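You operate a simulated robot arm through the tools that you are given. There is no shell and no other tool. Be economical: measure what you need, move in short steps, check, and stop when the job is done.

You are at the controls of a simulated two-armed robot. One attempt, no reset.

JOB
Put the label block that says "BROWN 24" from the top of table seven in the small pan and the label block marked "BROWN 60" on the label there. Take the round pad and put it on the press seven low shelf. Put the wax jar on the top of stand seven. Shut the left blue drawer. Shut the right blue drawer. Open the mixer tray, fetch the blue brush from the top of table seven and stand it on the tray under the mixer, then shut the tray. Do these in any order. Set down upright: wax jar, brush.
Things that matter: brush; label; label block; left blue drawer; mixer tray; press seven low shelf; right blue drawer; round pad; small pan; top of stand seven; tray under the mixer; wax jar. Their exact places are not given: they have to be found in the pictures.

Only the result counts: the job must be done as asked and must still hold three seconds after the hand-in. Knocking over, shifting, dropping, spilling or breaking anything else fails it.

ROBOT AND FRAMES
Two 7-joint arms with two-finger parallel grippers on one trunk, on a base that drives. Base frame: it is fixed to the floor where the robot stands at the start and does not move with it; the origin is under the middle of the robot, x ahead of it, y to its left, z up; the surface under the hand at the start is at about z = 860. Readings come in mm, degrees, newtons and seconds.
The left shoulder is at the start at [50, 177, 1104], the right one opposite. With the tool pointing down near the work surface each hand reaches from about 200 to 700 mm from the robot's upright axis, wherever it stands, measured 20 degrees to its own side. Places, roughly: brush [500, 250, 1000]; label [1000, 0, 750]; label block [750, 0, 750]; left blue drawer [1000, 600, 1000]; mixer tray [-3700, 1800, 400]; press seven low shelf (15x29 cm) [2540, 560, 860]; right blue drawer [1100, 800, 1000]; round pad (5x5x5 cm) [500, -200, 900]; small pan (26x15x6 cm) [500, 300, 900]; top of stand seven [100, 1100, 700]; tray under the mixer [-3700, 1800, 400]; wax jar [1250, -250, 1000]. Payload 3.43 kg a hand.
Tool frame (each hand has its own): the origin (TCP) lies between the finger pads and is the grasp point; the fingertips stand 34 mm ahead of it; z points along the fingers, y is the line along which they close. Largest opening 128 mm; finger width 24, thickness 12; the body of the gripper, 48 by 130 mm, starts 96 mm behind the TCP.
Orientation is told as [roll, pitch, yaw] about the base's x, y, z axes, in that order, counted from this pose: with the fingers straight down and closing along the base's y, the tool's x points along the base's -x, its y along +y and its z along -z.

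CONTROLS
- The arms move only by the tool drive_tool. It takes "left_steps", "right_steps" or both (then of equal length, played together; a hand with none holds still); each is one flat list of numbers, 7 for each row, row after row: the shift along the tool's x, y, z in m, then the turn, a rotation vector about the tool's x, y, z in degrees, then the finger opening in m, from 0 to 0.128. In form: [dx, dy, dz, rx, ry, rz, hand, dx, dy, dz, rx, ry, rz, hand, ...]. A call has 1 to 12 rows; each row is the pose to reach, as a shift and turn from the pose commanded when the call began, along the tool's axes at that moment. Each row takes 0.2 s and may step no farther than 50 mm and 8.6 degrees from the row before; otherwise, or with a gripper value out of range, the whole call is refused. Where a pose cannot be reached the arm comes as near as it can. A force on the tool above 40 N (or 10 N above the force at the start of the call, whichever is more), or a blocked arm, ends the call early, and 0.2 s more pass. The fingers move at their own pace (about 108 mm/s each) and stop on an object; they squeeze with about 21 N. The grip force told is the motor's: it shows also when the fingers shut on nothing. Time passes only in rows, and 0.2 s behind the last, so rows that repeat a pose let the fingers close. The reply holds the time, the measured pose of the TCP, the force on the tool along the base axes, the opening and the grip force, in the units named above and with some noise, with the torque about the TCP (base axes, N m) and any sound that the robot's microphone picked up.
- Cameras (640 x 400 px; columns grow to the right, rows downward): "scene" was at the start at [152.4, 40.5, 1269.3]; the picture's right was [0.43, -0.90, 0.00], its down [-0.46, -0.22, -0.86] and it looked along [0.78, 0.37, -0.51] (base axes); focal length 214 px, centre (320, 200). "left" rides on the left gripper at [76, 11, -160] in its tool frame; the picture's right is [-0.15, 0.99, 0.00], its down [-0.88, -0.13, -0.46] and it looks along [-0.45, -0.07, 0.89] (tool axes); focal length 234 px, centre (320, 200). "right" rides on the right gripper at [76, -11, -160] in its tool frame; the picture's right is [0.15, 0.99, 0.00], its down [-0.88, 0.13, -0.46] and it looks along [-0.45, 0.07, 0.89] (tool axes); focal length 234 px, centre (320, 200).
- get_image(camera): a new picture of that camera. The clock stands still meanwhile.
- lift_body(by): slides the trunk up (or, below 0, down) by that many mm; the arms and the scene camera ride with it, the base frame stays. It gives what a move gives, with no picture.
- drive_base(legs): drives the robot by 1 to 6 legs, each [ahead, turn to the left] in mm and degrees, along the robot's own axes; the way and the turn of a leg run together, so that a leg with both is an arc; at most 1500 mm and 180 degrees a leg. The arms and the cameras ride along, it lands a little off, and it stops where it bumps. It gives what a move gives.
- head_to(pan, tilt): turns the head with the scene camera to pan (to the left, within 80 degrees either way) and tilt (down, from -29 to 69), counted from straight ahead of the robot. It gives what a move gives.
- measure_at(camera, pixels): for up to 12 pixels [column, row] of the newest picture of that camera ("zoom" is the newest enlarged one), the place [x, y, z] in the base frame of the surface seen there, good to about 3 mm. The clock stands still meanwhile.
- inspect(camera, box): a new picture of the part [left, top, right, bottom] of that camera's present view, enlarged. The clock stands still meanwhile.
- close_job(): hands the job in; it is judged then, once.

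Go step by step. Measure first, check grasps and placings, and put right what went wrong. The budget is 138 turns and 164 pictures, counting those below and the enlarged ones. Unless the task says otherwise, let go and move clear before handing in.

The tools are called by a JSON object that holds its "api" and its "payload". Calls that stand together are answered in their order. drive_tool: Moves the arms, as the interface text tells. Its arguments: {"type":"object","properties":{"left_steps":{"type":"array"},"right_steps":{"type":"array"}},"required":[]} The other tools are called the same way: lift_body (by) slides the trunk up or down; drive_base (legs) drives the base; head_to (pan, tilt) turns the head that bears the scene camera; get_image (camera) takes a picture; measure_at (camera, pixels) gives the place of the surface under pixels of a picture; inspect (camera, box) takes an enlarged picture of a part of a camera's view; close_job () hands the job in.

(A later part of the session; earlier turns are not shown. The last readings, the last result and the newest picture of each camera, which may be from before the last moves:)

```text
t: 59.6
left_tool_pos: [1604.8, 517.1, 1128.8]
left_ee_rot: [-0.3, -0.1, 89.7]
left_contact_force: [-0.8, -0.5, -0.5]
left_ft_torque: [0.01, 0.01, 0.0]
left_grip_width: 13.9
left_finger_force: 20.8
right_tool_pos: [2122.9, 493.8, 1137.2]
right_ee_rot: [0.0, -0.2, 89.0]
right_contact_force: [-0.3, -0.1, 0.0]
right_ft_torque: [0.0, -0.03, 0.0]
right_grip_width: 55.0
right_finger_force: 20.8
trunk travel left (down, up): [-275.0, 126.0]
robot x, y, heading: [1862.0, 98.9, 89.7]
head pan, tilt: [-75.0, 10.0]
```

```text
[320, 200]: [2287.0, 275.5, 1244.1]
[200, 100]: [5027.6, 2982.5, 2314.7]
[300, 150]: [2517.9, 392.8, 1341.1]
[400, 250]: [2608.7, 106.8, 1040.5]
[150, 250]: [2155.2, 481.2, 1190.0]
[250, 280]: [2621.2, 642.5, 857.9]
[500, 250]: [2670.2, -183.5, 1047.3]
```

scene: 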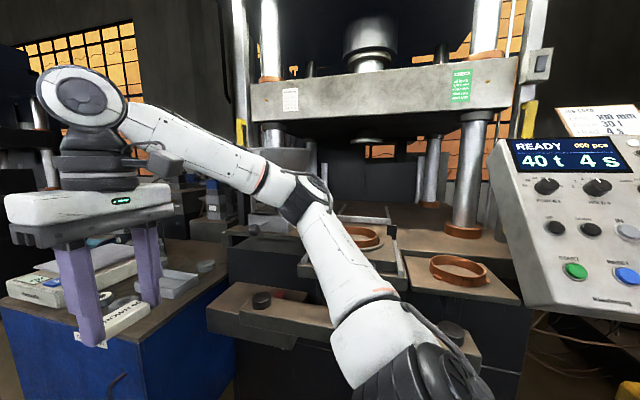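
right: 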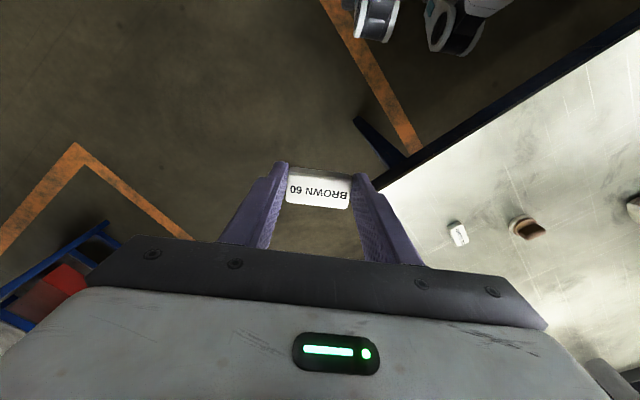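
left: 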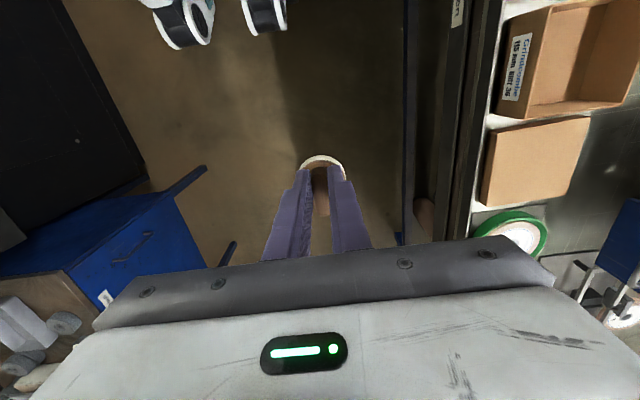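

The right forearm likely met the red-knobbed lever at the elbow. I will back off, shift toward the table, go on at x≈1660, and then face the press.

{"api": "drive_base", "payload": {"legs": [[-180, 0], [0, 30], [400, 0], [0, -30], [320, 0], [0, -90]]}}

{"api": "head_to", "payload": {"pan": 15, "tilt": 25}}

{"api": "get_image", "payload": {"camera": "scene"}}

```text
t: 71.7
left_tool_pos: [2087.9, 828.5, 1128.1]
left_ee_rot: [0.1, 0.1, -0.6]
left_contact_force: [0.2, 0.3, -0.5]
left_ft_torque: [0.03, -0.01, 0.01]
left_grip_width: 14.0
left_finger_force: 20.7
right_tool_pos: [2062.1, 311.0, 1133.8]
right_ee_rot: [0.5, 0.1, -1.3]
right_contact_force: [0.0, -0.6, -0.1]
right_ft_torque: [-0.02, -0.01, -0.01]
right_grip_width: 54.8
right_finger_force: 20.8
trunk travel left (down, up): [-275.0, 126.0]
robot x, y, heading: [1664.4, 580.6, -0.5]
head pan, tilt: [-75.0, 10.0]
```

```text
t: 73.4
left_tool_pos: [2087.7, 827.8, 1128.2]
left_ee_rot: [0.2, 0.1, -0.6]
left_contact_force: [0.7, 0.0, -0.8]
left_ft_torque: [-0.03, 0.01, 0.01]
left_grip_width: 14.1
left_finger_force: 20.6
right_tool_pos: [2062.8, 311.0, 1132.6]
right_ee_rot: [0.4, 0.1, -1.3]
right_contact_force: [0.0, -0.9, -0.5]
right_ft_torque: [0.01, -0.02, 0.01]
right_grip_width: 55.0
right_finger_force: 21.2
trunk travel left (down, up): [-275.0, 126.0]
robot x, y, heading: [1664.8, 581.9, -1.0]
head pan, tilt: [15.0, 25.0]
```

```text
130 pictures are left
```

scene: 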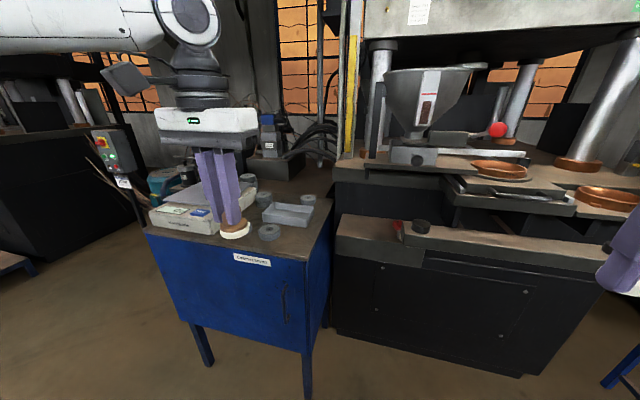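

Now the low shelf shows at about (365,240), left of the upper bar with the black cap. I will enlarge and measure it.

{"api": "inspect", "payload": {"camera": "scene", "box": [320, 190, 480, 290]}}

{"api": "measure_at", "payload": {"camera": "zoom", "pixels": [[80, 190], [200, 205], [250, 230], [100, 110], [200, 130], [340, 130], [300, 150], [300, 190], [400, 150], [600, 170], [150, 250], [85, 230]]}}

```text
4.00 times, centred on (400, 240) of scene
```

zoom: 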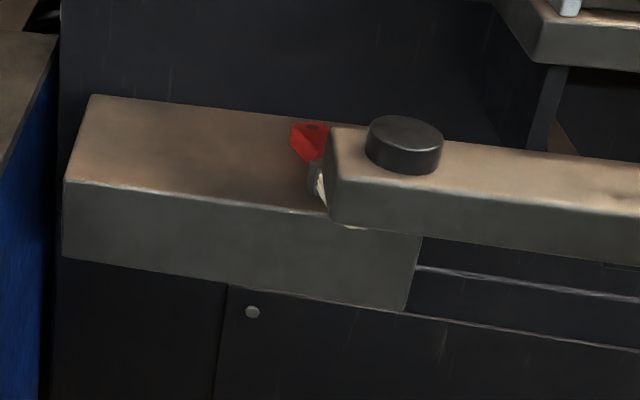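

```text
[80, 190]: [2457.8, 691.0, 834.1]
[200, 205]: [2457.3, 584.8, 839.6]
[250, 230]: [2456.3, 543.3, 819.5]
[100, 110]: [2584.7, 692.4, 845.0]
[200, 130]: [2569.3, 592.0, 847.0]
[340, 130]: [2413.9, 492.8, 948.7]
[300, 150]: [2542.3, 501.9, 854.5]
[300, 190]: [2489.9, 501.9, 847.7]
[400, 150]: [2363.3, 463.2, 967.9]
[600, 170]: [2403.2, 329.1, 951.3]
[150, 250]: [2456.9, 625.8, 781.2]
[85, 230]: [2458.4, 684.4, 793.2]
```

The low shelf is at z≈846, x 2457–2605, y 410–700, with a red brush lying near y=500. I will set the pad at about (2530,620), so I drive up and turn slightly right.

{"api": "drive_base", "payload": {"legs": [[265, 0], [0, -14]]}}

```text
t: 76.1
left_tool_pos: [2401.3, 714.8, 1129.9]
left_ee_rot: [0.1, 0.1, -14.5]
left_contact_force: [0.2, -0.5, 0.0]
left_ft_torque: [0.02, 0.0, 0.03]
left_grip_width: 13.8
left_finger_force: 20.9
right_tool_pos: [2251.7, 219.6, 1132.4]
right_ee_rot: [0.3, 0.1, -15.3]
right_contact_force: [1.1, 0.6, -0.5]
right_ft_torque: [0.03, 0.01, -0.01]
right_grip_width: 54.9
right_finger_force: 20.8
trunk travel left (down, up): [-275.0, 126.0]
robot x, y, heading: [1926.0, 575.0, -14.5]
head pan, tilt: [15.0, 25.0]
```

The left hand is at (2401,715). I will move above the shelf target and look.

{"api": "drive_tool", "payload": {"left_steps": [-0.037, -0.015, 0.0, 0, 0, 0, 0, -0.074, -0.03, 0.02, 0, 0, 0, 0, -0.111, -0.045, 0.05, 0, 0, 0, 0, -0.149, -0.06, 0.09, 0, 0, 0, 0, -0.149, -0.06, 0.13, 0, 0, 0, 0, -0.149, -0.06, 0.17, 0, 0, 0, 0]}}

{"api": "get_image", "payload": {"camera": "left"}}

{"api": "get_image", "payload": {"camera": "scene"}}

```text
refused: row 4 steps farther than a row can; nothing moved
```

```text
128 pictures are left
```

left: 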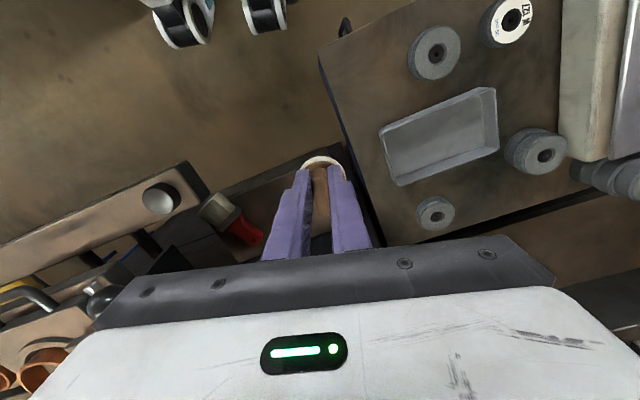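

```text
127 pictures are left
```

scene: 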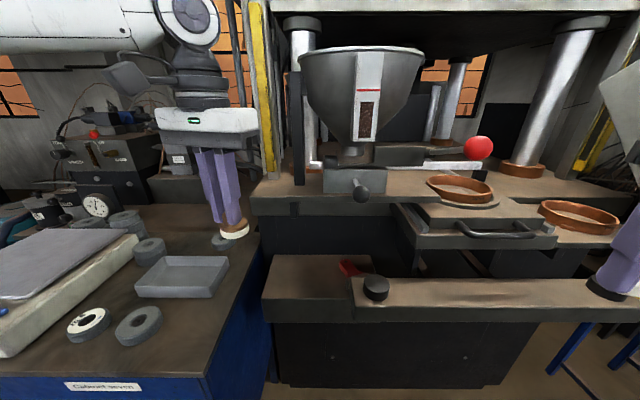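

The press bed at z≈1040 may hang over the shelf. I will measure its front edge before going down.

{"api": "measure_at", "payload": {"camera": "scene", "pixels": [[260, 205], [330, 205], [395, 205], [330, 185], [362, 190], [275, 165], [265, 260], [340, 262], [268, 315], [345, 300], [350, 265], [240, 300]]}}

```text
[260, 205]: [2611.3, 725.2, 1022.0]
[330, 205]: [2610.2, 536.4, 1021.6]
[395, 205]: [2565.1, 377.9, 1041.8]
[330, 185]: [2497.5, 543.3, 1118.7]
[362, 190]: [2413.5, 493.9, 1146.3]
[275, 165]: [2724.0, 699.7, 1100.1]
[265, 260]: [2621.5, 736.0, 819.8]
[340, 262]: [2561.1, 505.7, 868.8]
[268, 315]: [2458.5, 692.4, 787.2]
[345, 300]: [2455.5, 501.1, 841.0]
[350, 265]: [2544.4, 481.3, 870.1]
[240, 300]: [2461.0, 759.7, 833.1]
```

The bed front is at x≈2610, but the hopper block seems to protrude further. I will inspect it.

{"api": "inspect", "payload": {"camera": "scene", "box": [250, 140, 420, 320]}}

{"api": "measure_at", "payload": {"camera": "zoom", "pixels": [[200, 135], [280, 140], [340, 140], [280, 195], [330, 200], [200, 200], [100, 185], [60, 215], [240, 185], [370, 190]]}}

```text
2.22 times, centred on (335, 230) of scene
```

zoom: 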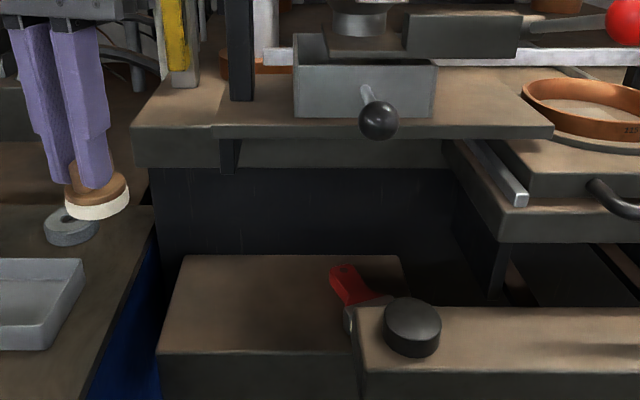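

```text
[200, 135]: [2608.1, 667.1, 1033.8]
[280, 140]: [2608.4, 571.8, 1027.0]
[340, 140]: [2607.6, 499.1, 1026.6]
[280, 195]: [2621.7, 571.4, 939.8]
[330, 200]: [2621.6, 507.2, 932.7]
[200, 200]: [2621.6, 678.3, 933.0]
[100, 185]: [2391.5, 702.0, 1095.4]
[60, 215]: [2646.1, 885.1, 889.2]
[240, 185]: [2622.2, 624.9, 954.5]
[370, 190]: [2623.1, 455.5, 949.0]
```

The target (2515,635) keeps the gripper clear of the bed (x 2608) and the hopper block (y<545). I will move above it in smaller steps.

{"api": "drive_tool", "payload": {"left_steps": [-0.032, -0.012, 0.0, 0, 0, 0, 0, -0.065, -0.024, 0.01, 0, 0, 0, 0, -0.098, -0.036, 0.03, 0, 0, 0, 0, -0.13, -0.049, 0.05, 0, 0, 0, 0, -0.13, -0.049, 0.09, 0, 0, 0, 0, -0.13, -0.049, 0.13, 0, 0, 0, 0, -0.13, -0.049, 0.17, 0, 0, 0, 0]}}

{"api": "get_image", "payload": {"camera": "left"}}

{"api": "get_image", "payload": {"camera": "scene"}}

```text
t: 77.5
left_tool_pos: [2504.4, 657.3, 1010.7]
left_ee_rot: [0.2, -0.5, -13.8]
left_contact_force: [-6.5, 12.5, 8.5]
left_ft_torque: [-1.31, -0.28, -0.19]
left_grip_width: 13.9
left_finger_force: 21.1
left hand out of reach, approached as far as the arm can: row 3, 4, 5, 6, 7
right_tool_pos: [2250.1, 220.8, 1134.6]
right_ee_rot: [0.5, 0.1, -15.2]
right_contact_force: [-0.2, -0.8, -0.8]
right_ft_torque: [0.01, 0.0, -0.01]
right_grip_width: 54.7
right_finger_force: 21.3
trunk travel left (down, up): [-275.0, 126.0]
robot x, y, heading: [1931.9, 578.9, -14.3]
head pan, tilt: [15.0, 25.0]
stopped in row 7 (left hand): the force on the tool passed its limit at 58 N (the readings are from after the stop); the commanded pose is now the measured one
```

```text
125 pictures are left
```

left: 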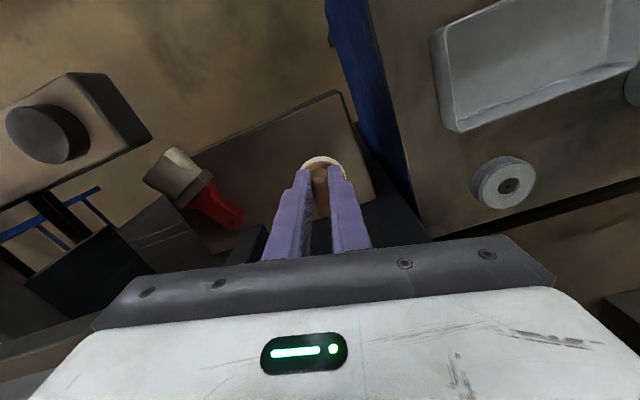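

```text
124 pictures are left
```

scene: 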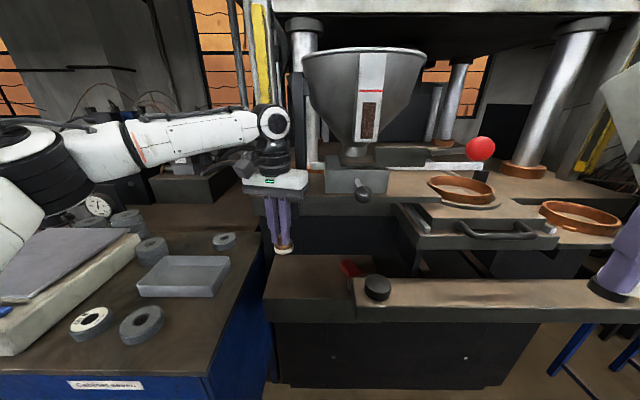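

The gripper body touched the hopper block, since the reaction points to +y and -x. I will raise and back off slightly, then enlarge that contact area.

{"api": "drive_tool", "payload": {"left_steps": [0.01, 0.02, -0.02, 0, 0, 0, 0, 0.02, 0.03, -0.05, 0, 0, 0, 0]}}

{"api": "inspect", "payload": {"camera": "scene", "box": [230, 100, 390, 300]}}

{"api": "measure_at", "payload": {"camera": "zoom", "pixels": [[320, 170], [345, 170], [370, 150], [310, 160], [330, 185], [400, 185], [420, 160], [340, 150]]}}

```text
t: 78.1
left_tool_pos: [2492.5, 686.8, 1058.4]
left_ee_rot: [0.1, -0.3, -14.0]
left_contact_force: [0.2, -0.5, -0.3]
left_ft_torque: [0.02, 0.01, 0.01]
left_grip_width: 13.8
left_finger_force: 21.2
right_tool_pos: [2251.9, 218.7, 1133.1]
right_ee_rot: [0.4, 0.2, -15.2]
right_contact_force: [-0.1, -0.1, -1.4]
right_ft_torque: [0.01, 0.0, -0.03]
right_grip_width: 55.0
right_finger_force: 20.8
trunk travel left (down, up): [-275.0, 126.0]
robot x, y, heading: [1926.4, 576.6, -14.5]
head pan, tilt: [15.0, 25.0]
```

```text
2.00 times, centred on (310, 200) of scene
```

zoom: 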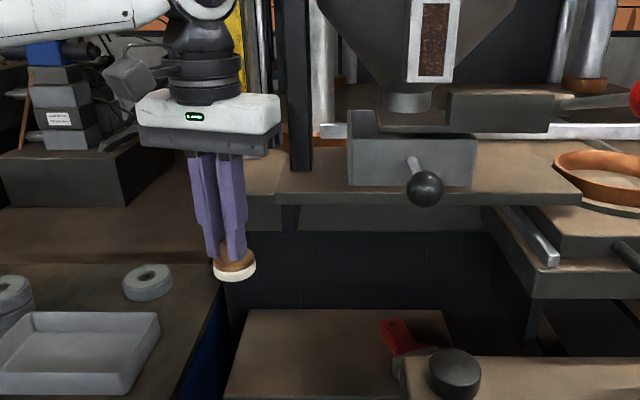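

```text
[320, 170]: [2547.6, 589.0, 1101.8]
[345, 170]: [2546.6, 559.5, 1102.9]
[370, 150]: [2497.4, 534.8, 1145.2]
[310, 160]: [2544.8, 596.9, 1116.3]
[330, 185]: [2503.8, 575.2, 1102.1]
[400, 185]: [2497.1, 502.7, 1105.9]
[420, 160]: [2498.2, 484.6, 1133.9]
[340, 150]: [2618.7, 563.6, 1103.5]
```

A plate at z≈1102 overhangs the shelf for x>2500, y<620. So I will place the pad at about (2520,655) with the gripper turned narrow (yaw -90), as it was picked. I will pull the hand back and reposition the base at about (1930,750), heading -45.

{"api": "drive_tool", "payload": {"left_steps": [0.03, 0.0, -0.03, 0, 0, 0, 0, 0.06, 0.015, -0.05, 0, 0, 0, 0, 0.1, 0.03, -0.07, 0, 0, 0, 0, 0.12, 0.045, -0.08, 0, 0, 0, 0]}}

{"api": "drive_base", "payload": {"legs": [[0, -30], [-250, 0], [0, 45], [180, 0], [0, -45]]}}

{"api": "get_image", "payload": {"camera": "scene"}}

```text
t: 79.1
left_tool_pos: [2387.7, 760.5, 1135.0]
left_ee_rot: [-0.1, -0.3, -14.0]
left_contact_force: [0.4, -1.0, -0.1]
left_ft_torque: [0.01, -0.01, 0.03]
left_grip_width: 13.8
left_finger_force: 21.2
right_tool_pos: [2252.6, 220.0, 1133.3]
right_ee_rot: [0.3, 0.1, -15.2]
right_contact_force: [0.0, -0.7, -0.7]
right_ft_torque: [-0.01, 0.01, -0.03]
right_grip_width: 54.9
right_finger_force: 20.6
trunk travel left (down, up): [-275.0, 126.0]
robot x, y, heading: [1928.8, 578.7, -14.4]
head pan, tilt: [15.0, 25.0]
```

```text
t: 80.8
left_tool_pos: [2423.4, 552.3, 1136.1]
left_ee_rot: [0.5, 0.3, -38.8]
left_contact_force: [-2.5, 3.5, -0.6]
left_ft_torque: [-0.55, -0.27, 0.06]
left_grip_width: 14.0
left_finger_force: 20.7
right_tool_pos: [2065.0, 115.2, 1133.0]
right_ee_rot: [0.4, 0.2, -40.9]
right_contact_force: [0.8, -0.3, -0.9]
right_ft_torque: [0.01, -0.04, 0.01]
right_grip_width: 54.8
right_finger_force: 21.5
trunk travel left (down, up): [-275.0, 126.0]
robot x, y, heading: [1928.1, 576.4, -40.2]
head pan, tilt: [15.0, 25.0]
stopped in leg 1: the force on the tool passed its limit at 84 N (the readings are from after the stop); the commanded pose is now the measured one
```

```text
122 pictures are left
```

scene: 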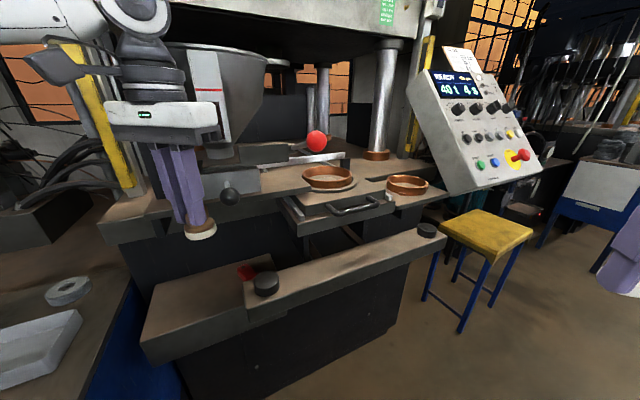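

The sweep brought the fingers against the black knob. I will turn back, reverse clear, and then come in from further left.

{"api": "drive_base", "payload": {"legs": [[0, 12], [-330, 0], [0, 28], [300, 0]]}}

{"api": "inspect", "payload": {"camera": "scene", "box": [160, 100, 480, 300]}}

```text
t: 86.8
left_tool_pos: [2329.8, 1030.1, 1135.9]
left_ee_rot: [0.5, 0.2, 1.1]
left_contact_force: [0.1, 0.0, 0.3]
left_ft_torque: [0.02, 0.03, -0.04]
left_grip_width: 14.1
left_finger_force: 21.1
right_tool_pos: [2335.0, 467.2, 1131.3]
right_ee_rot: [0.4, 0.2, -1.0]
right_contact_force: [0.8, -0.6, -0.7]
right_ft_torque: [-0.04, 0.0, -0.03]
right_grip_width: 54.7
right_finger_force: 20.8
trunk travel left (down, up): [-275.0, 126.0]
robot x, y, heading: [1930.7, 729.9, -0.5]
head pan, tilt: [15.0, 25.0]
```

```text
2.00 times, centred on (320, 200) of scene
```

zoom: 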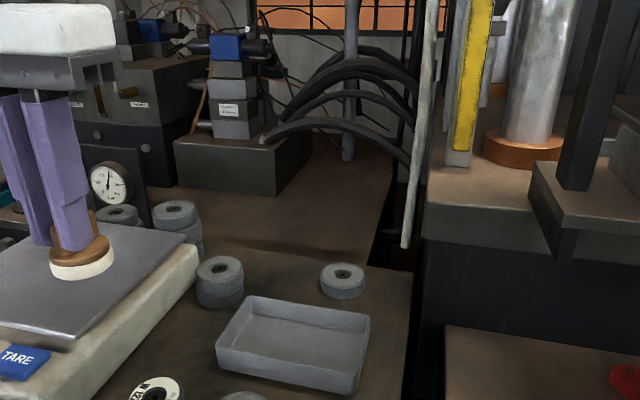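

I am at (1931,730) facing the press, and everything is clear. Turning right 40° will bring the left hand beside the shelf's left end.

{"api": "drive_base", "payload": {"legs": [[0, -40]]}}

{"api": "head_to", "payload": {"pan": 35, "tilt": 25}}

{"api": "get_image", "payload": {"camera": "scene"}}

```text
t: 89.1
left_tool_pos: [2426.4, 709.6, 1136.0]
left_ee_rot: [0.4, 0.3, -38.5]
left_contact_force: [0.7, -0.3, -0.4]
left_ft_torque: [0.02, 0.02, -0.01]
left_grip_width: 14.0
left_finger_force: 21.0
right_tool_pos: [2071.9, 272.2, 1132.6]
right_ee_rot: [0.5, 0.2, -40.7]
right_contact_force: [0.2, -0.2, -0.3]
right_ft_torque: [0.01, -0.01, 0.0]
right_grip_width: 55.0
right_finger_force: 20.8
trunk travel left (down, up): [-275.0, 126.0]
robot x, y, heading: [1937.3, 734.5, -40.1]
head pan, tilt: [15.0, 25.0]
```

```text
t: 89.9
left_tool_pos: [2426.0, 710.3, 1136.5]
left_ee_rot: [0.6, 0.3, -38.5]
left_contact_force: [0.4, 0.8, -0.2]
left_ft_torque: [0.0, -0.01, -0.04]
left_grip_width: 13.8
left_finger_force: 20.8
right_tool_pos: [2073.0, 271.5, 1131.6]
right_ee_rot: [0.4, 0.2, -40.6]
right_contact_force: [0.0, 0.4, 1.1]
right_ft_torque: [-0.05, -0.02, 0.02]
right_grip_width: 54.8
right_finger_force: 20.7
trunk travel left (down, up): [-275.0, 126.0]
robot x, y, heading: [1929.4, 731.9, -40.0]
head pan, tilt: [35.0, 25.0]
```

```text
120 pictures are left
```

scene: 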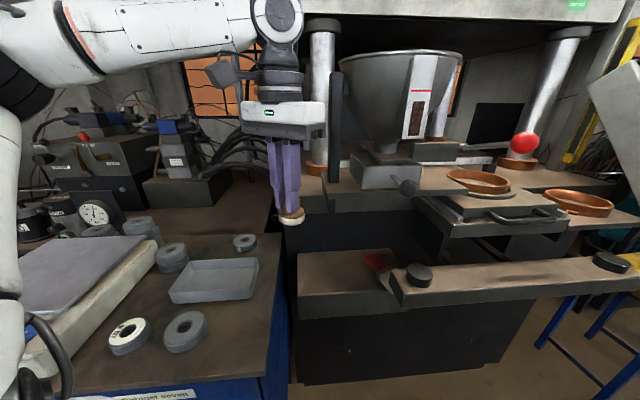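

There is free space around the hand. I will rotate the tool to yaw ≈ -89 in place.

{"api": "drive_tool", "payload": {"left_steps": [0, 0, 0.0, 0, 0, 8.4, 0, 0, 0, 0.0, 0, 0, 16.8, 0, 0, 0, 0.01, 0, 0, 25.2, 0, 0, 0, 0.02, 0, 0, 33.6, 0, 0, 0, 0.03, 0, 0, 42, 0, 0, 0, 0.04, 0, 0, 50.5, 0]}}

```text
t: 91.3
left_tool_pos: [2426.7, 711.3, 1096.3]
left_ee_rot: [0.1, 0.6, -89.2]
left_contact_force: [0.0, -0.3, -0.1]
left_ft_torque: [-0.01, 0.01, -0.01]
left_grip_width: 14.0
left_finger_force: 21.2
right_tool_pos: [2072.5, 272.7, 1132.6]
right_ee_rot: [0.4, 0.2, -40.5]
right_contact_force: [0.8, -0.1, 0.0]
right_ft_torque: [0.03, 0.02, 0.0]
right_grip_width: 55.0
right_finger_force: 20.9
trunk travel left (down, up): [-275.0, 126.0]
robot x, y, heading: [1933.3, 734.4, -39.9]
head pan, tilt: [35.0, 25.0]
```

Yaw is -89 now. I will move to (2520,657) and come down to z≈960, then check.

{"api": "drive_tool", "payload": {"left_steps": [-0.014, 0.023, 0.02, 0, 0, 0, 0, -0.027, 0.046, 0.04, 0, 0, 0, 0, -0.04, 0.07, 0.06, 0, 0, 0, 0, -0.054, 0.093, 0.08, 0, 0, 0, 0, -0.054, 0.093, 0.11, 0, 0, 0, 0, -0.054, 0.093, 0.14, 0, 0, 0, 0]}}

{"api": "get_image", "payload": {"camera": "left"}}

{"api": "inspect", "payload": {"camera": "scene", "box": [200, 90, 440, 330]}}

```text
t: 92.5
left_tool_pos: [2523.3, 653.3, 1005.6]
left_ee_rot: [1.3, -1.3, -88.9]
left_contact_force: [-4.4, 5.6, 13.3]
left_ft_torque: [-0.83, -0.17, -0.22]
left_grip_width: 13.9
left_finger_force: 20.5
right_tool_pos: [2072.6, 272.3, 1131.6]
right_ee_rot: [0.4, 0.1, -40.6]
right_contact_force: [0.5, 0.1, 0.4]
right_ft_torque: [0.04, 0.07, -0.01]
right_grip_width: 54.8
right_finger_force: 21.0
trunk travel left (down, up): [-275.0, 126.0]
robot x, y, heading: [1932.7, 729.5, -40.2]
head pan, tilt: [35.0, 25.0]
stopped in row 6 (left hand): the force on the tool passed its limit at 58 N (the readings are from after the stop); the commanded pose is now the measured one
```

```text
119 pictures are left
```

left: 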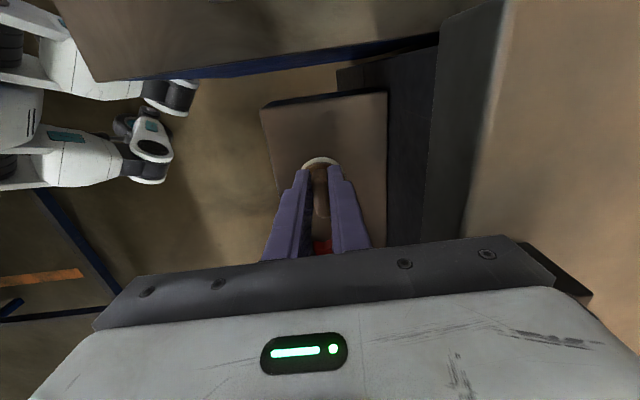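

```text
1.67 times, centred on (320, 210) of scene
```

zoom: 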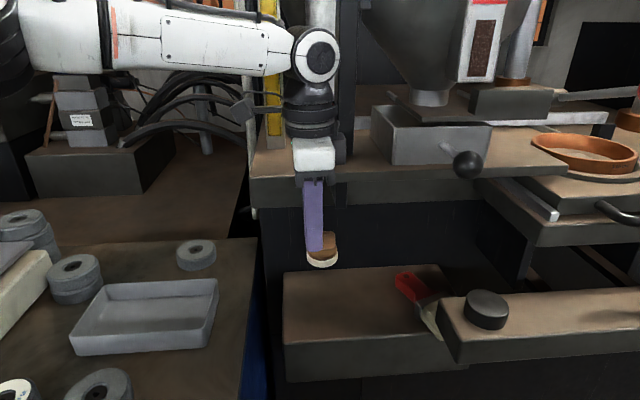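

The gripper body, bottom at z≈1101, rests on the edge of the z-1102 plate. I will lift off and measure the plate's outline.

{"api": "drive_tool", "payload": {"left_steps": [0.01, 0, -0.03, 0, 0, 0, 0, 0.02, 0, -0.06, 0, 0, 0, 0]}}

{"api": "get_image", "payload": {"camera": "left"}}

{"api": "measure_at", "payload": {"camera": "left", "pixels": [[560, 270], [580, 290], [540, 260], [590, 280], [600, 200], [500, 100], [380, 150], [275, 150], [330, 110], [610, 300], [380, 240], [320, 245]]}}

{"api": "inspect", "payload": {"camera": "scene", "box": [260, 130, 400, 230]}}

{"api": "measure_at", "payload": {"camera": "zoom", "pixels": [[310, 190], [300, 240], [350, 200], [330, 250], [200, 270], [270, 270], [360, 270], [400, 240], [420, 260], [500, 260], [460, 180], [330, 220]]}}

```text
t: 93.1
left_tool_pos: [2523.8, 674.6, 1061.5]
left_ee_rot: [1.1, -0.9, -88.8]
left_contact_force: [-0.4, 0.2, 0.6]
left_ft_torque: [-0.02, 0.01, -0.04]
left_grip_width: 13.8
left_finger_force: 20.8
right_tool_pos: [2071.0, 271.9, 1133.0]
right_ee_rot: [0.4, 0.2, -40.6]
right_contact_force: [-1.1, -1.0, 0.1]
right_ft_torque: [-0.02, -0.02, 0.01]
right_grip_width: 55.2
right_finger_force: 20.7
trunk travel left (down, up): [-275.0, 126.0]
robot x, y, heading: [1931.2, 737.1, -40.0]
head pan, tilt: [35.0, 25.0]
```

```text
117 pictures are left
```

left: 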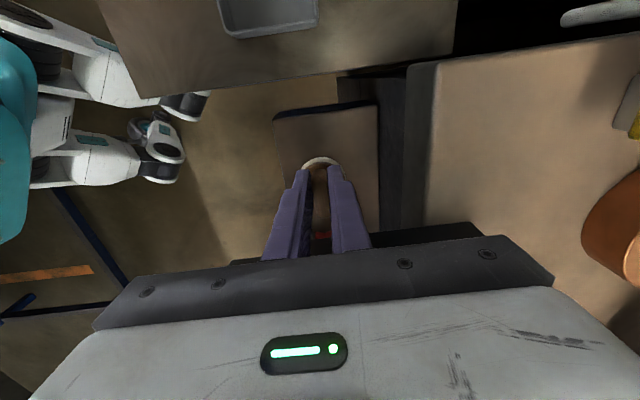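

```text
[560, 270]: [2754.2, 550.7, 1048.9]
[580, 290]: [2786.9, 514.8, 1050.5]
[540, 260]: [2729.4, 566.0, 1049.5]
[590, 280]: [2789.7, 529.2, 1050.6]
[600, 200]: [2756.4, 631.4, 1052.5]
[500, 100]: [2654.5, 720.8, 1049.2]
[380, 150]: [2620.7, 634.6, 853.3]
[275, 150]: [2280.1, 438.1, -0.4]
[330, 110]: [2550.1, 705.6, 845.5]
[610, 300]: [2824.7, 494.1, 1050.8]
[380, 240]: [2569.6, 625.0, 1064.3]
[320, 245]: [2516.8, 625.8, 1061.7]
```

```text
4.00 times, centred on (330, 180) of scene
```

zoom: 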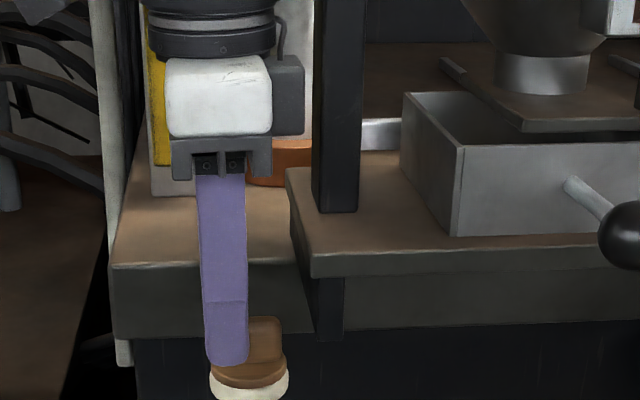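

```text
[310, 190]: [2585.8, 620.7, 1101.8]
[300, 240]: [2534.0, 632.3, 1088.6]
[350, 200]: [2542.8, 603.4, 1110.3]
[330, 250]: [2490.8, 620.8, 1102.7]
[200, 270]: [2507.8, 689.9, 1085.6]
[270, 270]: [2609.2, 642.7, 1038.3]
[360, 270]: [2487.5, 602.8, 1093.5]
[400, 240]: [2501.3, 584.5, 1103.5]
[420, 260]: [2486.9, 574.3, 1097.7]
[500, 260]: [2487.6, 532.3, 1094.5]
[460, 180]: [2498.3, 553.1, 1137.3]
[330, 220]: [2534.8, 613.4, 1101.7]
```

The plate occupies y<632, z 1062–1102, and the shelf runs to y≈705. The hand at y≈674 clears the plate, so I will lower straight down here.

{"api": "drive_tool", "payload": {"left_steps": [0, -0.006, 0.03, 0, 0, 0, 0, 0, -0.006, 0.065, 0, 0, 0, 0, 0, -0.006, 0.1, 0, 0, 0, 0, 0, -0.006, 0.13, 0, 0, 0, 0, 0, -0.006, 0.145, 0, 0, 0, 0, 0, -0.006, 0.15, 0, 0, 0, 0]}}

{"api": "inspect", "payload": {"camera": "scene", "box": [230, 130, 430, 330]}}

```text
t: 94.5
left_tool_pos: [2521.9, 673.6, 912.1]
left_ee_rot: [1.1, -0.9, -88.8]
left_contact_force: [-0.3, -0.1, -0.7]
left_ft_torque: [-0.02, 0.01, 0.0]
left_grip_width: 14.0
left_finger_force: 20.9
right_tool_pos: [2072.2, 272.1, 1132.4]
right_ee_rot: [0.4, 0.2, -40.7]
right_contact_force: [-0.3, 0.7, -0.4]
right_ft_torque: [0.0, -0.03, -0.05]
right_grip_width: 54.8
right_finger_force: 21.2
trunk travel left (down, up): [-275.0, 126.0]
robot x, y, heading: [1932.9, 733.1, -39.9]
head pan, tilt: [35.0, 25.0]
```

```text
2.00 times, centred on (330, 230) of scene
```

zoom: 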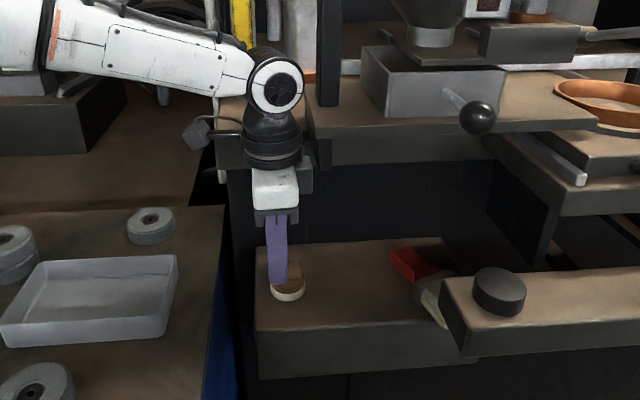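

The pad is just above the shelf, inside its left end. I will feel down in small steps.

{"api": "drive_tool", "payload": {"left_steps": [0, 0, 0.003, 0, 0, 0, 0, 0, 0, 0.005, 0, 0, 0, 0, 0, 0, 0.007, 0, 0, 0, 0]}}

```text
t: 95.3
left_tool_pos: [2520.5, 673.1, 909.1]
left_ee_rot: [1.6, -1.3, -88.8]
left_contact_force: [4.3, 6.3, 27.2]
left_ft_torque: [0.02, 0.04, -0.04]
left_grip_width: 14.3
left_finger_force: 21.3
right_tool_pos: [2071.2, 273.7, 1132.5]
right_ee_rot: [0.4, 0.1, -40.6]
right_contact_force: [-0.6, 0.8, 0.2]
right_ft_torque: [-0.04, 0.03, -0.02]
right_grip_width: 54.8
right_finger_force: 21.3
trunk travel left (down, up): [-275.0, 126.0]
robot x, y, heading: [1933.6, 737.6, -39.9]
head pan, tilt: [35.0, 25.0]
```

Contact at 27 N shows the pad sits on the shelf. I will ease up slightly, open, and rise straight.

{"api": "drive_tool", "payload": {"left_steps": [0, 0, -0.004, 0, 0, 0, 0.0, 0, 0, -0.004, 0, 0, 0, 0.06, 0, 0, -0.004, 0, 0, 0, 0.06, 0, 0, -0.004, 0, 0, 0, 0.06, 0, 0, -0.04, 0, 0, 0, 0.06, 0, 0, -0.08, 0, 0, 0, 0.06, 0, 0, -0.12, 0, 0, 0, 0.06, 0, 0, -0.16, 0, 0, 0, 0.06, 0, 0, -0.2, 0, 0, 0, 0.06, 0, 0, -0.23, 0, 0, 0, 0.06]}}

{"api": "inspect", "payload": {"camera": "scene", "box": [230, 130, 430, 330]}}

{"api": "measure_at", "payload": {"camera": "zoom", "pixels": [[290, 265], [272, 295], [305, 295], [290, 280], [262, 270]]}}

```text
t: 97.5
left_tool_pos: [2515.3, 675.8, 1134.3]
left_ee_rot: [1.2, -0.9, -88.9]
left_contact_force: [-0.1, 0.0, 0.3]
left_ft_torque: [0.02, 0.01, -0.01]
left_grip_width: 60.0
left_finger_force: 0.1
right_tool_pos: [2073.7, 272.9, 1131.9]
right_ee_rot: [0.4, 0.2, -40.5]
right_contact_force: [0.2, 0.2, -0.8]
right_ft_torque: [0.03, -0.01, 0.0]
right_grip_width: 54.7
right_finger_force: 21.3
trunk travel left (down, up): [-275.0, 126.0]
robot x, y, heading: [1930.5, 734.7, -39.8]
head pan, tilt: [35.0, 25.0]
```

```text
2.00 times, centred on (330, 230) of scene
```

zoom: 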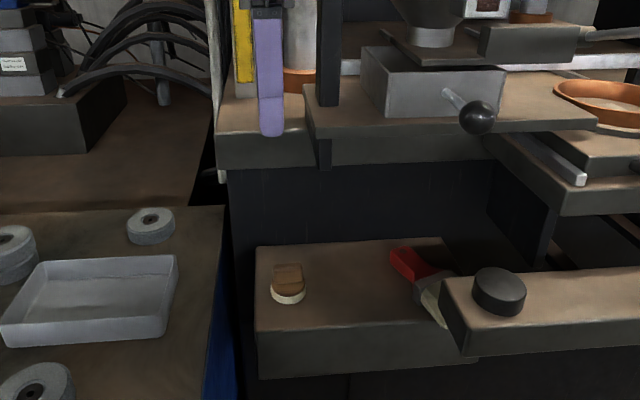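

```text
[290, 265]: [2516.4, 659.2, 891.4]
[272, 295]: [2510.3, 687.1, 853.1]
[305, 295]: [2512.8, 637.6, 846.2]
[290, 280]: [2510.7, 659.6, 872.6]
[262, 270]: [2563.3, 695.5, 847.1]
```

The pad sits squarely on the low shelf. I will retract the left hand, back off, and turn to face the table by the drawers.

{"api": "drive_tool", "payload": {"left_steps": [0, -0.02, -0.01, 0, 0, -8.2, 0.06, 0, -0.04, -0.01, 0, 0, -16.4, 0.06, 0, -0.06, -0.01, 0, 0, -24.6, 0.06, 0, -0.08, -0.01, 0, 0, -32.8, 0.06, 0, -0.1, -0.01, 0, 0, -41, 0.06, 0, -0.115, -0.01, 0, 0, -49, 0.06]}}

{"api": "drive_base", "payload": {"legs": [[-150, 0], [0, -140]]}}

{"api": "head_to", "payload": {"pan": 5, "tilt": 28}}

{"api": "get_image", "payload": {"camera": "scene"}}

```text
t: 98.9
left_tool_pos: [2400.8, 674.1, 1143.1]
left_ee_rot: [0.1, -1.5, -39.7]
left_contact_force: [-0.3, -0.1, 0.2]
left_ft_torque: [-0.03, 0.03, -0.01]
left_grip_width: 60.1
left_finger_force: 0.0
right_tool_pos: [2071.5, 272.1, 1132.1]
right_ee_rot: [0.4, 0.2, -40.6]
right_contact_force: [-0.2, -0.3, -0.3]
right_ft_torque: [0.02, -0.01, 0.01]
right_grip_width: 55.0
right_finger_force: 20.8
trunk travel left (down, up): [-275.0, 126.0]
robot x, y, heading: [1935.0, 734.8, -39.8]
head pan, tilt: [35.0, 25.0]
```

```text
t: 106.1
left_tool_pos: [1423.7, 575.0, 1143.1]
left_ee_rot: [0.1, -1.4, -179.8]
left_contact_force: [0.3, -0.6, 0.5]
left_ft_torque: [-0.02, 0.02, 0.0]
left_grip_width: 59.9
left_finger_force: 0.1
right_tool_pos: [1418.1, 1093.8, 1133.2]
right_ee_rot: [0.3, 0.2, 179.3]
right_contact_force: [-0.1, 0.3, -0.9]
right_ft_torque: [0.0, -0.02, 0.0]
right_grip_width: 55.0
right_finger_force: 20.8
trunk travel left (down, up): [-275.0, 126.0]
robot x, y, heading: [1820.4, 827.4, -180.0]
head pan, tilt: [35.0, 25.0]
```

```text
t: 107.0
left_tool_pos: [1421.8, 574.4, 1143.4]
left_ee_rot: [0.2, -1.5, -179.8]
left_contact_force: [0.5, 0.4, 0.2]
left_ft_torque: [0.02, -0.03, 0.0]
left_grip_width: 60.1
left_finger_force: 0.0
right_tool_pos: [1417.8, 1094.5, 1132.0]
right_ee_rot: [0.4, 0.2, 179.4]
right_contact_force: [-0.2, 0.7, -0.9]
right_ft_torque: [-0.01, 0.03, 0.01]
right_grip_width: 54.6
right_finger_force: 21.8
trunk travel left (down, up): [-275.0, 126.0]
robot x, y, heading: [1816.7, 827.3, -179.9]
head pan, tilt: [5.0, 28.0]
```

```text
113 pictures are left
```

scene: 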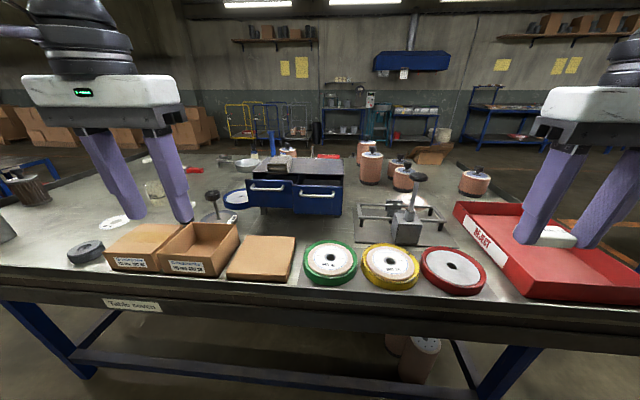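

Both blue drawers face me. I will measure the fronts, handles and box.

{"api": "inspect", "payload": {"camera": "scene", "box": [190, 140, 370, 280]}}

{"api": "measure_at", "payload": {"camera": "zoom", "pixels": [[210, 220], [265, 180], [345, 220], [390, 220], [460, 195], [530, 220], [300, 140], [450, 140], [535, 150], [130, 330], [240, 350], [280, 160]]}}

```text
2.86 times, centred on (280, 210) of scene
```

zoom: 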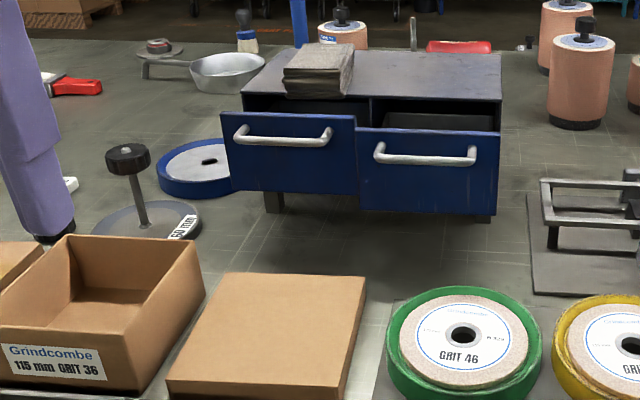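

```text
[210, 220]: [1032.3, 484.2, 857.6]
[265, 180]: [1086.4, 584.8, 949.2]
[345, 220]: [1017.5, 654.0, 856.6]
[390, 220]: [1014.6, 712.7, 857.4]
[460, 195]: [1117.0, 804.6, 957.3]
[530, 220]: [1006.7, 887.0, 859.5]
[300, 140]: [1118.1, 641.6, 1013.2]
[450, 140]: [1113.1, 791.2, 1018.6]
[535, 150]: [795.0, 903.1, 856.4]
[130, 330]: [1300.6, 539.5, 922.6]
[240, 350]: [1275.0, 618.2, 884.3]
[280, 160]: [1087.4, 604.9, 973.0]
```

The left drawer front is at x≈1087 with its handle near (1118,618,1013). The right drawer front is at x≈1117. I will drive up 195 mm and push the handles gently with closed left fingers.

{"api": "drive_base", "payload": {"legs": [[190, 0]]}}

{"api": "head_to", "payload": {"pan": 10, "tilt": 35}}

{"api": "get_image", "payload": {"camera": "scene"}}

```text
t: 108.6
left_tool_pos: [1233.0, 575.6, 1142.3]
left_ee_rot: [0.0, -1.5, -180.0]
left_contact_force: [-0.9, 0.2, 0.4]
left_ft_torque: [-0.01, -0.03, -0.01]
left_grip_width: 60.0
left_finger_force: 0.2
right_tool_pos: [1227.7, 1094.2, 1131.9]
right_ee_rot: [0.4, 0.3, 179.3]
right_contact_force: [-0.5, -0.3, -0.4]
right_ft_torque: [-0.01, -0.04, 0.0]
right_grip_width: 54.9
right_finger_force: 21.2
trunk travel left (down, up): [-275.0, 126.0]
robot x, y, heading: [1629.0, 827.0, -180.2]
head pan, tilt: [5.0, 28.0]
```

```text
t: 109.2
left_tool_pos: [1232.2, 575.6, 1143.7]
left_ee_rot: [0.0, -1.6, -180.1]
left_contact_force: [0.4, 0.6, -0.1]
left_ft_torque: [0.0, 0.02, 0.03]
left_grip_width: 60.0
left_finger_force: 0.1
right_tool_pos: [1228.6, 1094.8, 1131.9]
right_ee_rot: [0.4, 0.3, 179.3]
right_contact_force: [0.3, -0.1, -0.5]
right_ft_torque: [0.0, -0.01, -0.01]
right_grip_width: 55.1
right_finger_force: 21.5
trunk travel left (down, up): [-275.0, 126.0]
robot x, y, heading: [1631.4, 827.8, -180.0]
head pan, tilt: [10.0, 35.0]
```

```text
111 pictures are left
```

scene: 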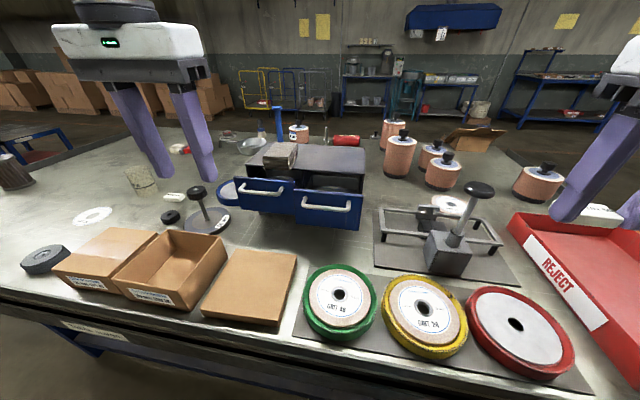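

I will enlarge the drawers for accurate handle and box-front positions.

{"api": "inspect", "payload": {"camera": "scene", "box": [225, 135, 375, 235]}}

{"api": "measure_at", "payload": {"camera": "zoom", "pixels": [[155, 235], [65, 245], [295, 240], [325, 300], [450, 300], [570, 275], [440, 205], [300, 150], [540, 170], [180, 160], [240, 65], [440, 185]]}}

```text
4.00 times, centred on (300, 185) of scene
```

zoom: 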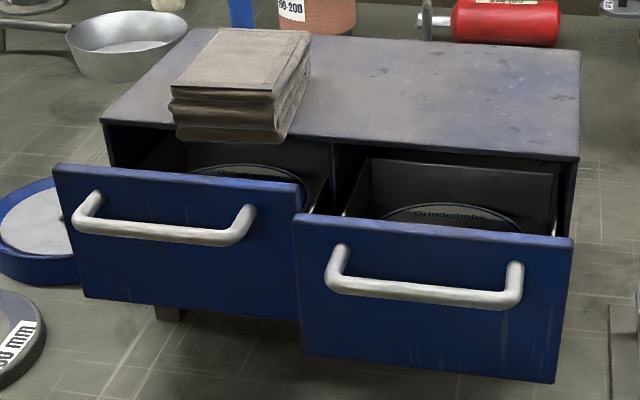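

```text
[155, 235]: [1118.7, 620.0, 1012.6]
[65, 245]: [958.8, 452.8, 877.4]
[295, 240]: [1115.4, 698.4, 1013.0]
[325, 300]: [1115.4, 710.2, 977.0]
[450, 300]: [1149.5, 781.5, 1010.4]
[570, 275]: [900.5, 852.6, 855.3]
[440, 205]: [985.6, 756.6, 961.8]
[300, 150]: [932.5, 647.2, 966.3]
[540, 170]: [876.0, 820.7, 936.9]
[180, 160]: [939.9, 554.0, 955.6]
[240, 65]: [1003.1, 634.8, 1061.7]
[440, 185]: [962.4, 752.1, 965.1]
```

Left handle at (1118,620,1012), right handle at (1149,781,1010). I will lower the closed fingers in front of the left handle.

{"api": "drive_tool", "payload": {"left_steps": [0, -0.022, 0.035, 0, 0, 0, 0.0, 0, -0.044, 0.07, 0, 0, 0, 0, 0, -0.044, 0.11, 0, 0, 0, 0, 0, -0.044, 0.15, 0, 0, 0, 0, -0.04, -0.044, 0.158, 0, 0, 0, 0, -0.075, -0.044, 0.158, 0, 0, 0, 0]}}

{"api": "drive_tool", "payload": {"left_steps": [-0.01, 0, 0, 0, 0, 0, 0, -0.02, 0, 0, 0, 0, 0, 0, -0.03, 0, 0, 0, 0, 0, 0, -0.04, 0, 0, 0, 0, 0, 0, -0.05, 0, 0, 0, 0, 0, 0]}}

{"api": "inspect", "payload": {"camera": "scene", "box": [200, 100, 400, 240]}}

```text
t: 110.6
left_tool_pos: [1151.9, 619.6, 986.2]
left_ee_rot: [0.0, -1.4, -179.9]
left_contact_force: [0.1, 1.3, -0.2]
left_ft_torque: [0.01, -0.02, 0.0]
left_grip_width: 0.0
left_finger_force: 20.8
right_tool_pos: [1227.4, 1094.9, 1133.7]
right_ee_rot: [0.4, 0.2, 179.3]
right_contact_force: [-0.4, 0.0, -1.8]
right_ft_torque: [0.01, 0.0, 0.01]
right_grip_width: 55.0
right_finger_force: 20.9
trunk travel left (down, up): [-275.0, 126.0]
robot x, y, heading: [1628.8, 825.1, -179.8]
head pan, tilt: [10.0, 35.0]
```

```text
t: 111.8
left_tool_pos: [1102.8, 619.5, 988.0]
left_ee_rot: [0.1, -1.5, -180.0]
left_contact_force: [-0.2, 1.1, 0.0]
left_ft_torque: [-0.01, -0.01, 0.0]
left_grip_width: 0.2
left_finger_force: 21.0
right_tool_pos: [1227.3, 1094.3, 1132.8]
right_ee_rot: [0.4, 0.3, 179.2]
right_contact_force: [0.2, -0.3, -0.2]
right_ft_torque: [0.0, -0.04, -0.02]
right_grip_width: 54.7
right_finger_force: 20.9
trunk travel left (down, up): [-275.0, 126.0]
robot x, y, heading: [1628.1, 828.0, -179.9]
head pan, tilt: [10.0, 35.0]
```

```text
2.86 times, centred on (300, 170) of scene
```

zoom: 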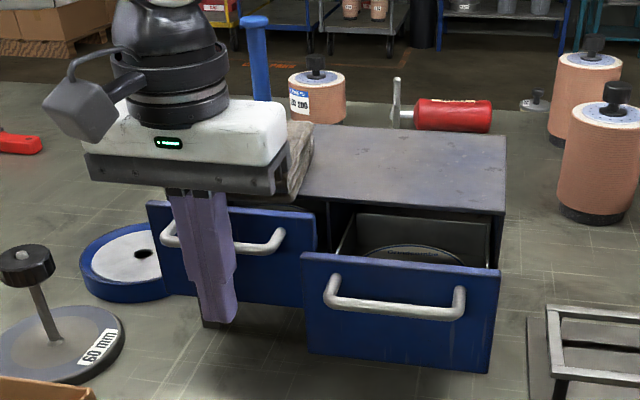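

The left drawer slides in easily. I will keep pushing in 8 mm steps until the force rises.

{"api": "drive_tool", "payload": {"left_steps": [-0.008, 0, 0, 0, 0, 0, 0, -0.016, 0, 0, 0, 0, 0, 0, -0.024, 0, 0, 0, 0, 0, 0, -0.032, 0, 0, 0, 0, 0, 0, -0.04, 0, 0, 0, 0, 0, 0, -0.048, 0, 0, 0, 0, 0, 0, -0.056, 0, 0, 0, 0, 0, 0]}}

{"api": "inspect", "payload": {"camera": "scene", "box": [200, 100, 400, 240]}}

```text
t: 113.4
left_tool_pos: [1076.8, 602.0, 988.3]
left_ee_rot: [0.0, -1.5, 179.8]
left_contact_force: [10.0, 4.9, -0.6]
left_ft_torque: [-0.15, 0.24, -0.21]
left_grip_width: 0.0
left_finger_force: 20.9
left hand out of reach, approached as far as the arm can: row 3, 4, 5, 6, 7
right_tool_pos: [1229.8, 1096.1, 1132.9]
right_ee_rot: [0.4, 0.2, 179.3]
right_contact_force: [-0.6, 0.1, 0.2]
right_ft_torque: [-0.03, 0.0, 0.03]
right_grip_width: 54.9
right_finger_force: 21.7
trunk travel left (down, up): [-275.0, 126.0]
robot x, y, heading: [1629.0, 830.5, -180.0]
head pan, tilt: [10.0, 35.0]
```

```text
2.86 times, centred on (300, 170) of scene
```

zoom: 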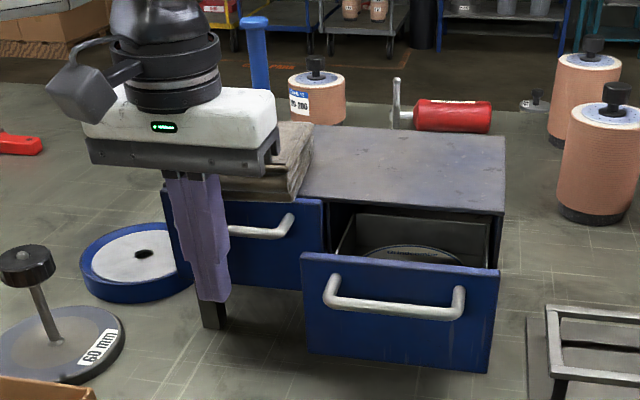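

The arm ran out of reach with 10 N on it. I will pull back and see how far the left drawer is in.

{"api": "drive_tool", "payload": {"left_steps": [0.03, 0, 0, 0, 0, 0, 0, 0.06, 0.03, 0, 0, 0, 0, 0, 0.08, 0.07, 0, 0, 0, 0, 0]}}

{"api": "inspect", "payload": {"camera": "scene", "box": [225, 125, 375, 235]}}

{"api": "measure_at", "payload": {"camera": "zoom", "pixels": [[180, 200], [230, 200], [200, 240], [290, 230], [250, 170], [350, 250], [430, 300], [450, 165], [570, 180]]}}

```text
t: 114.2
left_tool_pos: [1155.9, 531.6, 986.2]
left_ee_rot: [0.0, -1.6, -179.9]
left_contact_force: [-0.8, -0.1, -0.2]
left_ft_torque: [0.03, 0.0, 0.02]
left_grip_width: 0.0
left_finger_force: 20.7
right_tool_pos: [1228.4, 1095.2, 1133.4]
right_ee_rot: [0.4, 0.2, 179.3]
right_contact_force: [0.2, -1.3, -0.4]
right_ft_torque: [0.02, 0.01, 0.01]
right_grip_width: 55.0
right_finger_force: 21.4
trunk travel left (down, up): [-275.0, 126.0]
robot x, y, heading: [1632.0, 827.6, -180.1]
head pan, tilt: [10.0, 35.0]
```

```text
3.64 times, centred on (300, 180) of scene
```

zoom: 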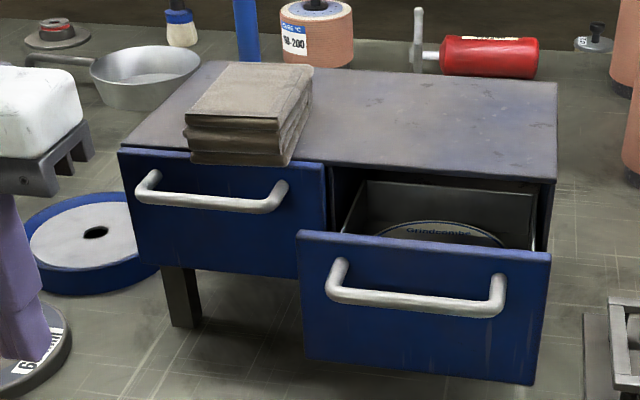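

```text
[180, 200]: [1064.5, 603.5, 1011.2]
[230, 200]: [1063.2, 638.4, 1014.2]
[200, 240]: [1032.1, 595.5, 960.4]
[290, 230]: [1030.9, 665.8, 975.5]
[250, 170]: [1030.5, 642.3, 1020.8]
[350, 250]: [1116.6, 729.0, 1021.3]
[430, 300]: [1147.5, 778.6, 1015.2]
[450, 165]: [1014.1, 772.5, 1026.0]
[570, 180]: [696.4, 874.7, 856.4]
```

The left drawer front is now at x≈1031, about flush with the box. I will edge the base 25 mm closer and bring the hand before the right handle.

{"api": "drive_tool", "payload": {"left_steps": [0.03, -0.02, 0, 0, 0, 0, 0, 0.055, -0.06, 0, 0, 0, 0, 0, 0.065, -0.105, 0, 0, 0, 0, 0, 0.065, -0.15, 0, 0, 0, 0, 0, 0.065, -0.2, 0, 0, 0, 0, 0, 0.065, -0.249, 0, 0, 0, 0, 0]}}

{"api": "drive_base", "payload": {"legs": [[25, 0]]}}

```text
t: 115.6
left_tool_pos: [1224.4, 716.4, 983.7]
left_ee_rot: [0.0, -1.5, -179.9]
left_contact_force: [-0.2, 0.2, -0.4]
left_ft_torque: [0.0, -0.01, 0.02]
left_grip_width: 0.1
left_finger_force: 21.7
left hand out of reach, approached as far as the arm can: row 5, 6
right_tool_pos: [1228.4, 1094.0, 1131.5]
right_ee_rot: [0.4, 0.3, 179.2]
right_contact_force: [0.5, -0.8, -0.2]
right_ft_torque: [0.0, 0.0, 0.01]
right_grip_width: 55.0
right_finger_force: 20.8
trunk travel left (down, up): [-275.0, 126.0]
robot x, y, heading: [1625.2, 827.3, -180.2]
head pan, tilt: [10.0, 35.0]
```

```text
t: 116.5
left_tool_pos: [1197.5, 717.3, 983.5]
left_ee_rot: [-0.1, -1.6, -179.9]
left_contact_force: [-1.4, 0.6, 0.1]
left_ft_torque: [-0.02, -0.05, 0.01]
left_grip_width: 0.0
left_finger_force: 20.7
right_tool_pos: [1203.0, 1095.2, 1132.1]
right_ee_rot: [0.5, 0.3, 179.4]
right_contact_force: [-0.2, -0.4, 0.1]
right_ft_torque: [0.01, -0.06, 0.0]
right_grip_width: 54.8
right_finger_force: 21.5
trunk travel left (down, up): [-275.0, 126.0]
robot x, y, heading: [1605.3, 828.9, -180.2]
head pan, tilt: [10.0, 35.0]
```

The hand cannot cross further right, so I will turn the base 9° right to bring it before the right handle.

{"api": "drive_base", "payload": {"legs": [[0, -9]]}}

```text
t: 117.5
left_tool_pos: [1187.4, 781.9, 982.5]
left_ee_rot: [-0.1, -1.4, 171.1]
left_contact_force: [-0.2, -0.6, 0.3]
left_ft_torque: [-0.02, 0.0, 0.03]
left_grip_width: 0.0
left_finger_force: 20.9
right_tool_pos: [1250.1, 1154.4, 1132.0]
right_ee_rot: [0.5, 0.2, 170.3]
right_contact_force: [-0.1, -0.7, 0.3]
right_ft_torque: [-0.03, 0.02, -0.02]
right_grip_width: 55.1
right_finger_force: 20.8
trunk travel left (down, up): [-275.0, 126.0]
robot x, y, heading: [1604.1, 828.7, 171.0]
head pan, tilt: [10.0, 35.0]
```

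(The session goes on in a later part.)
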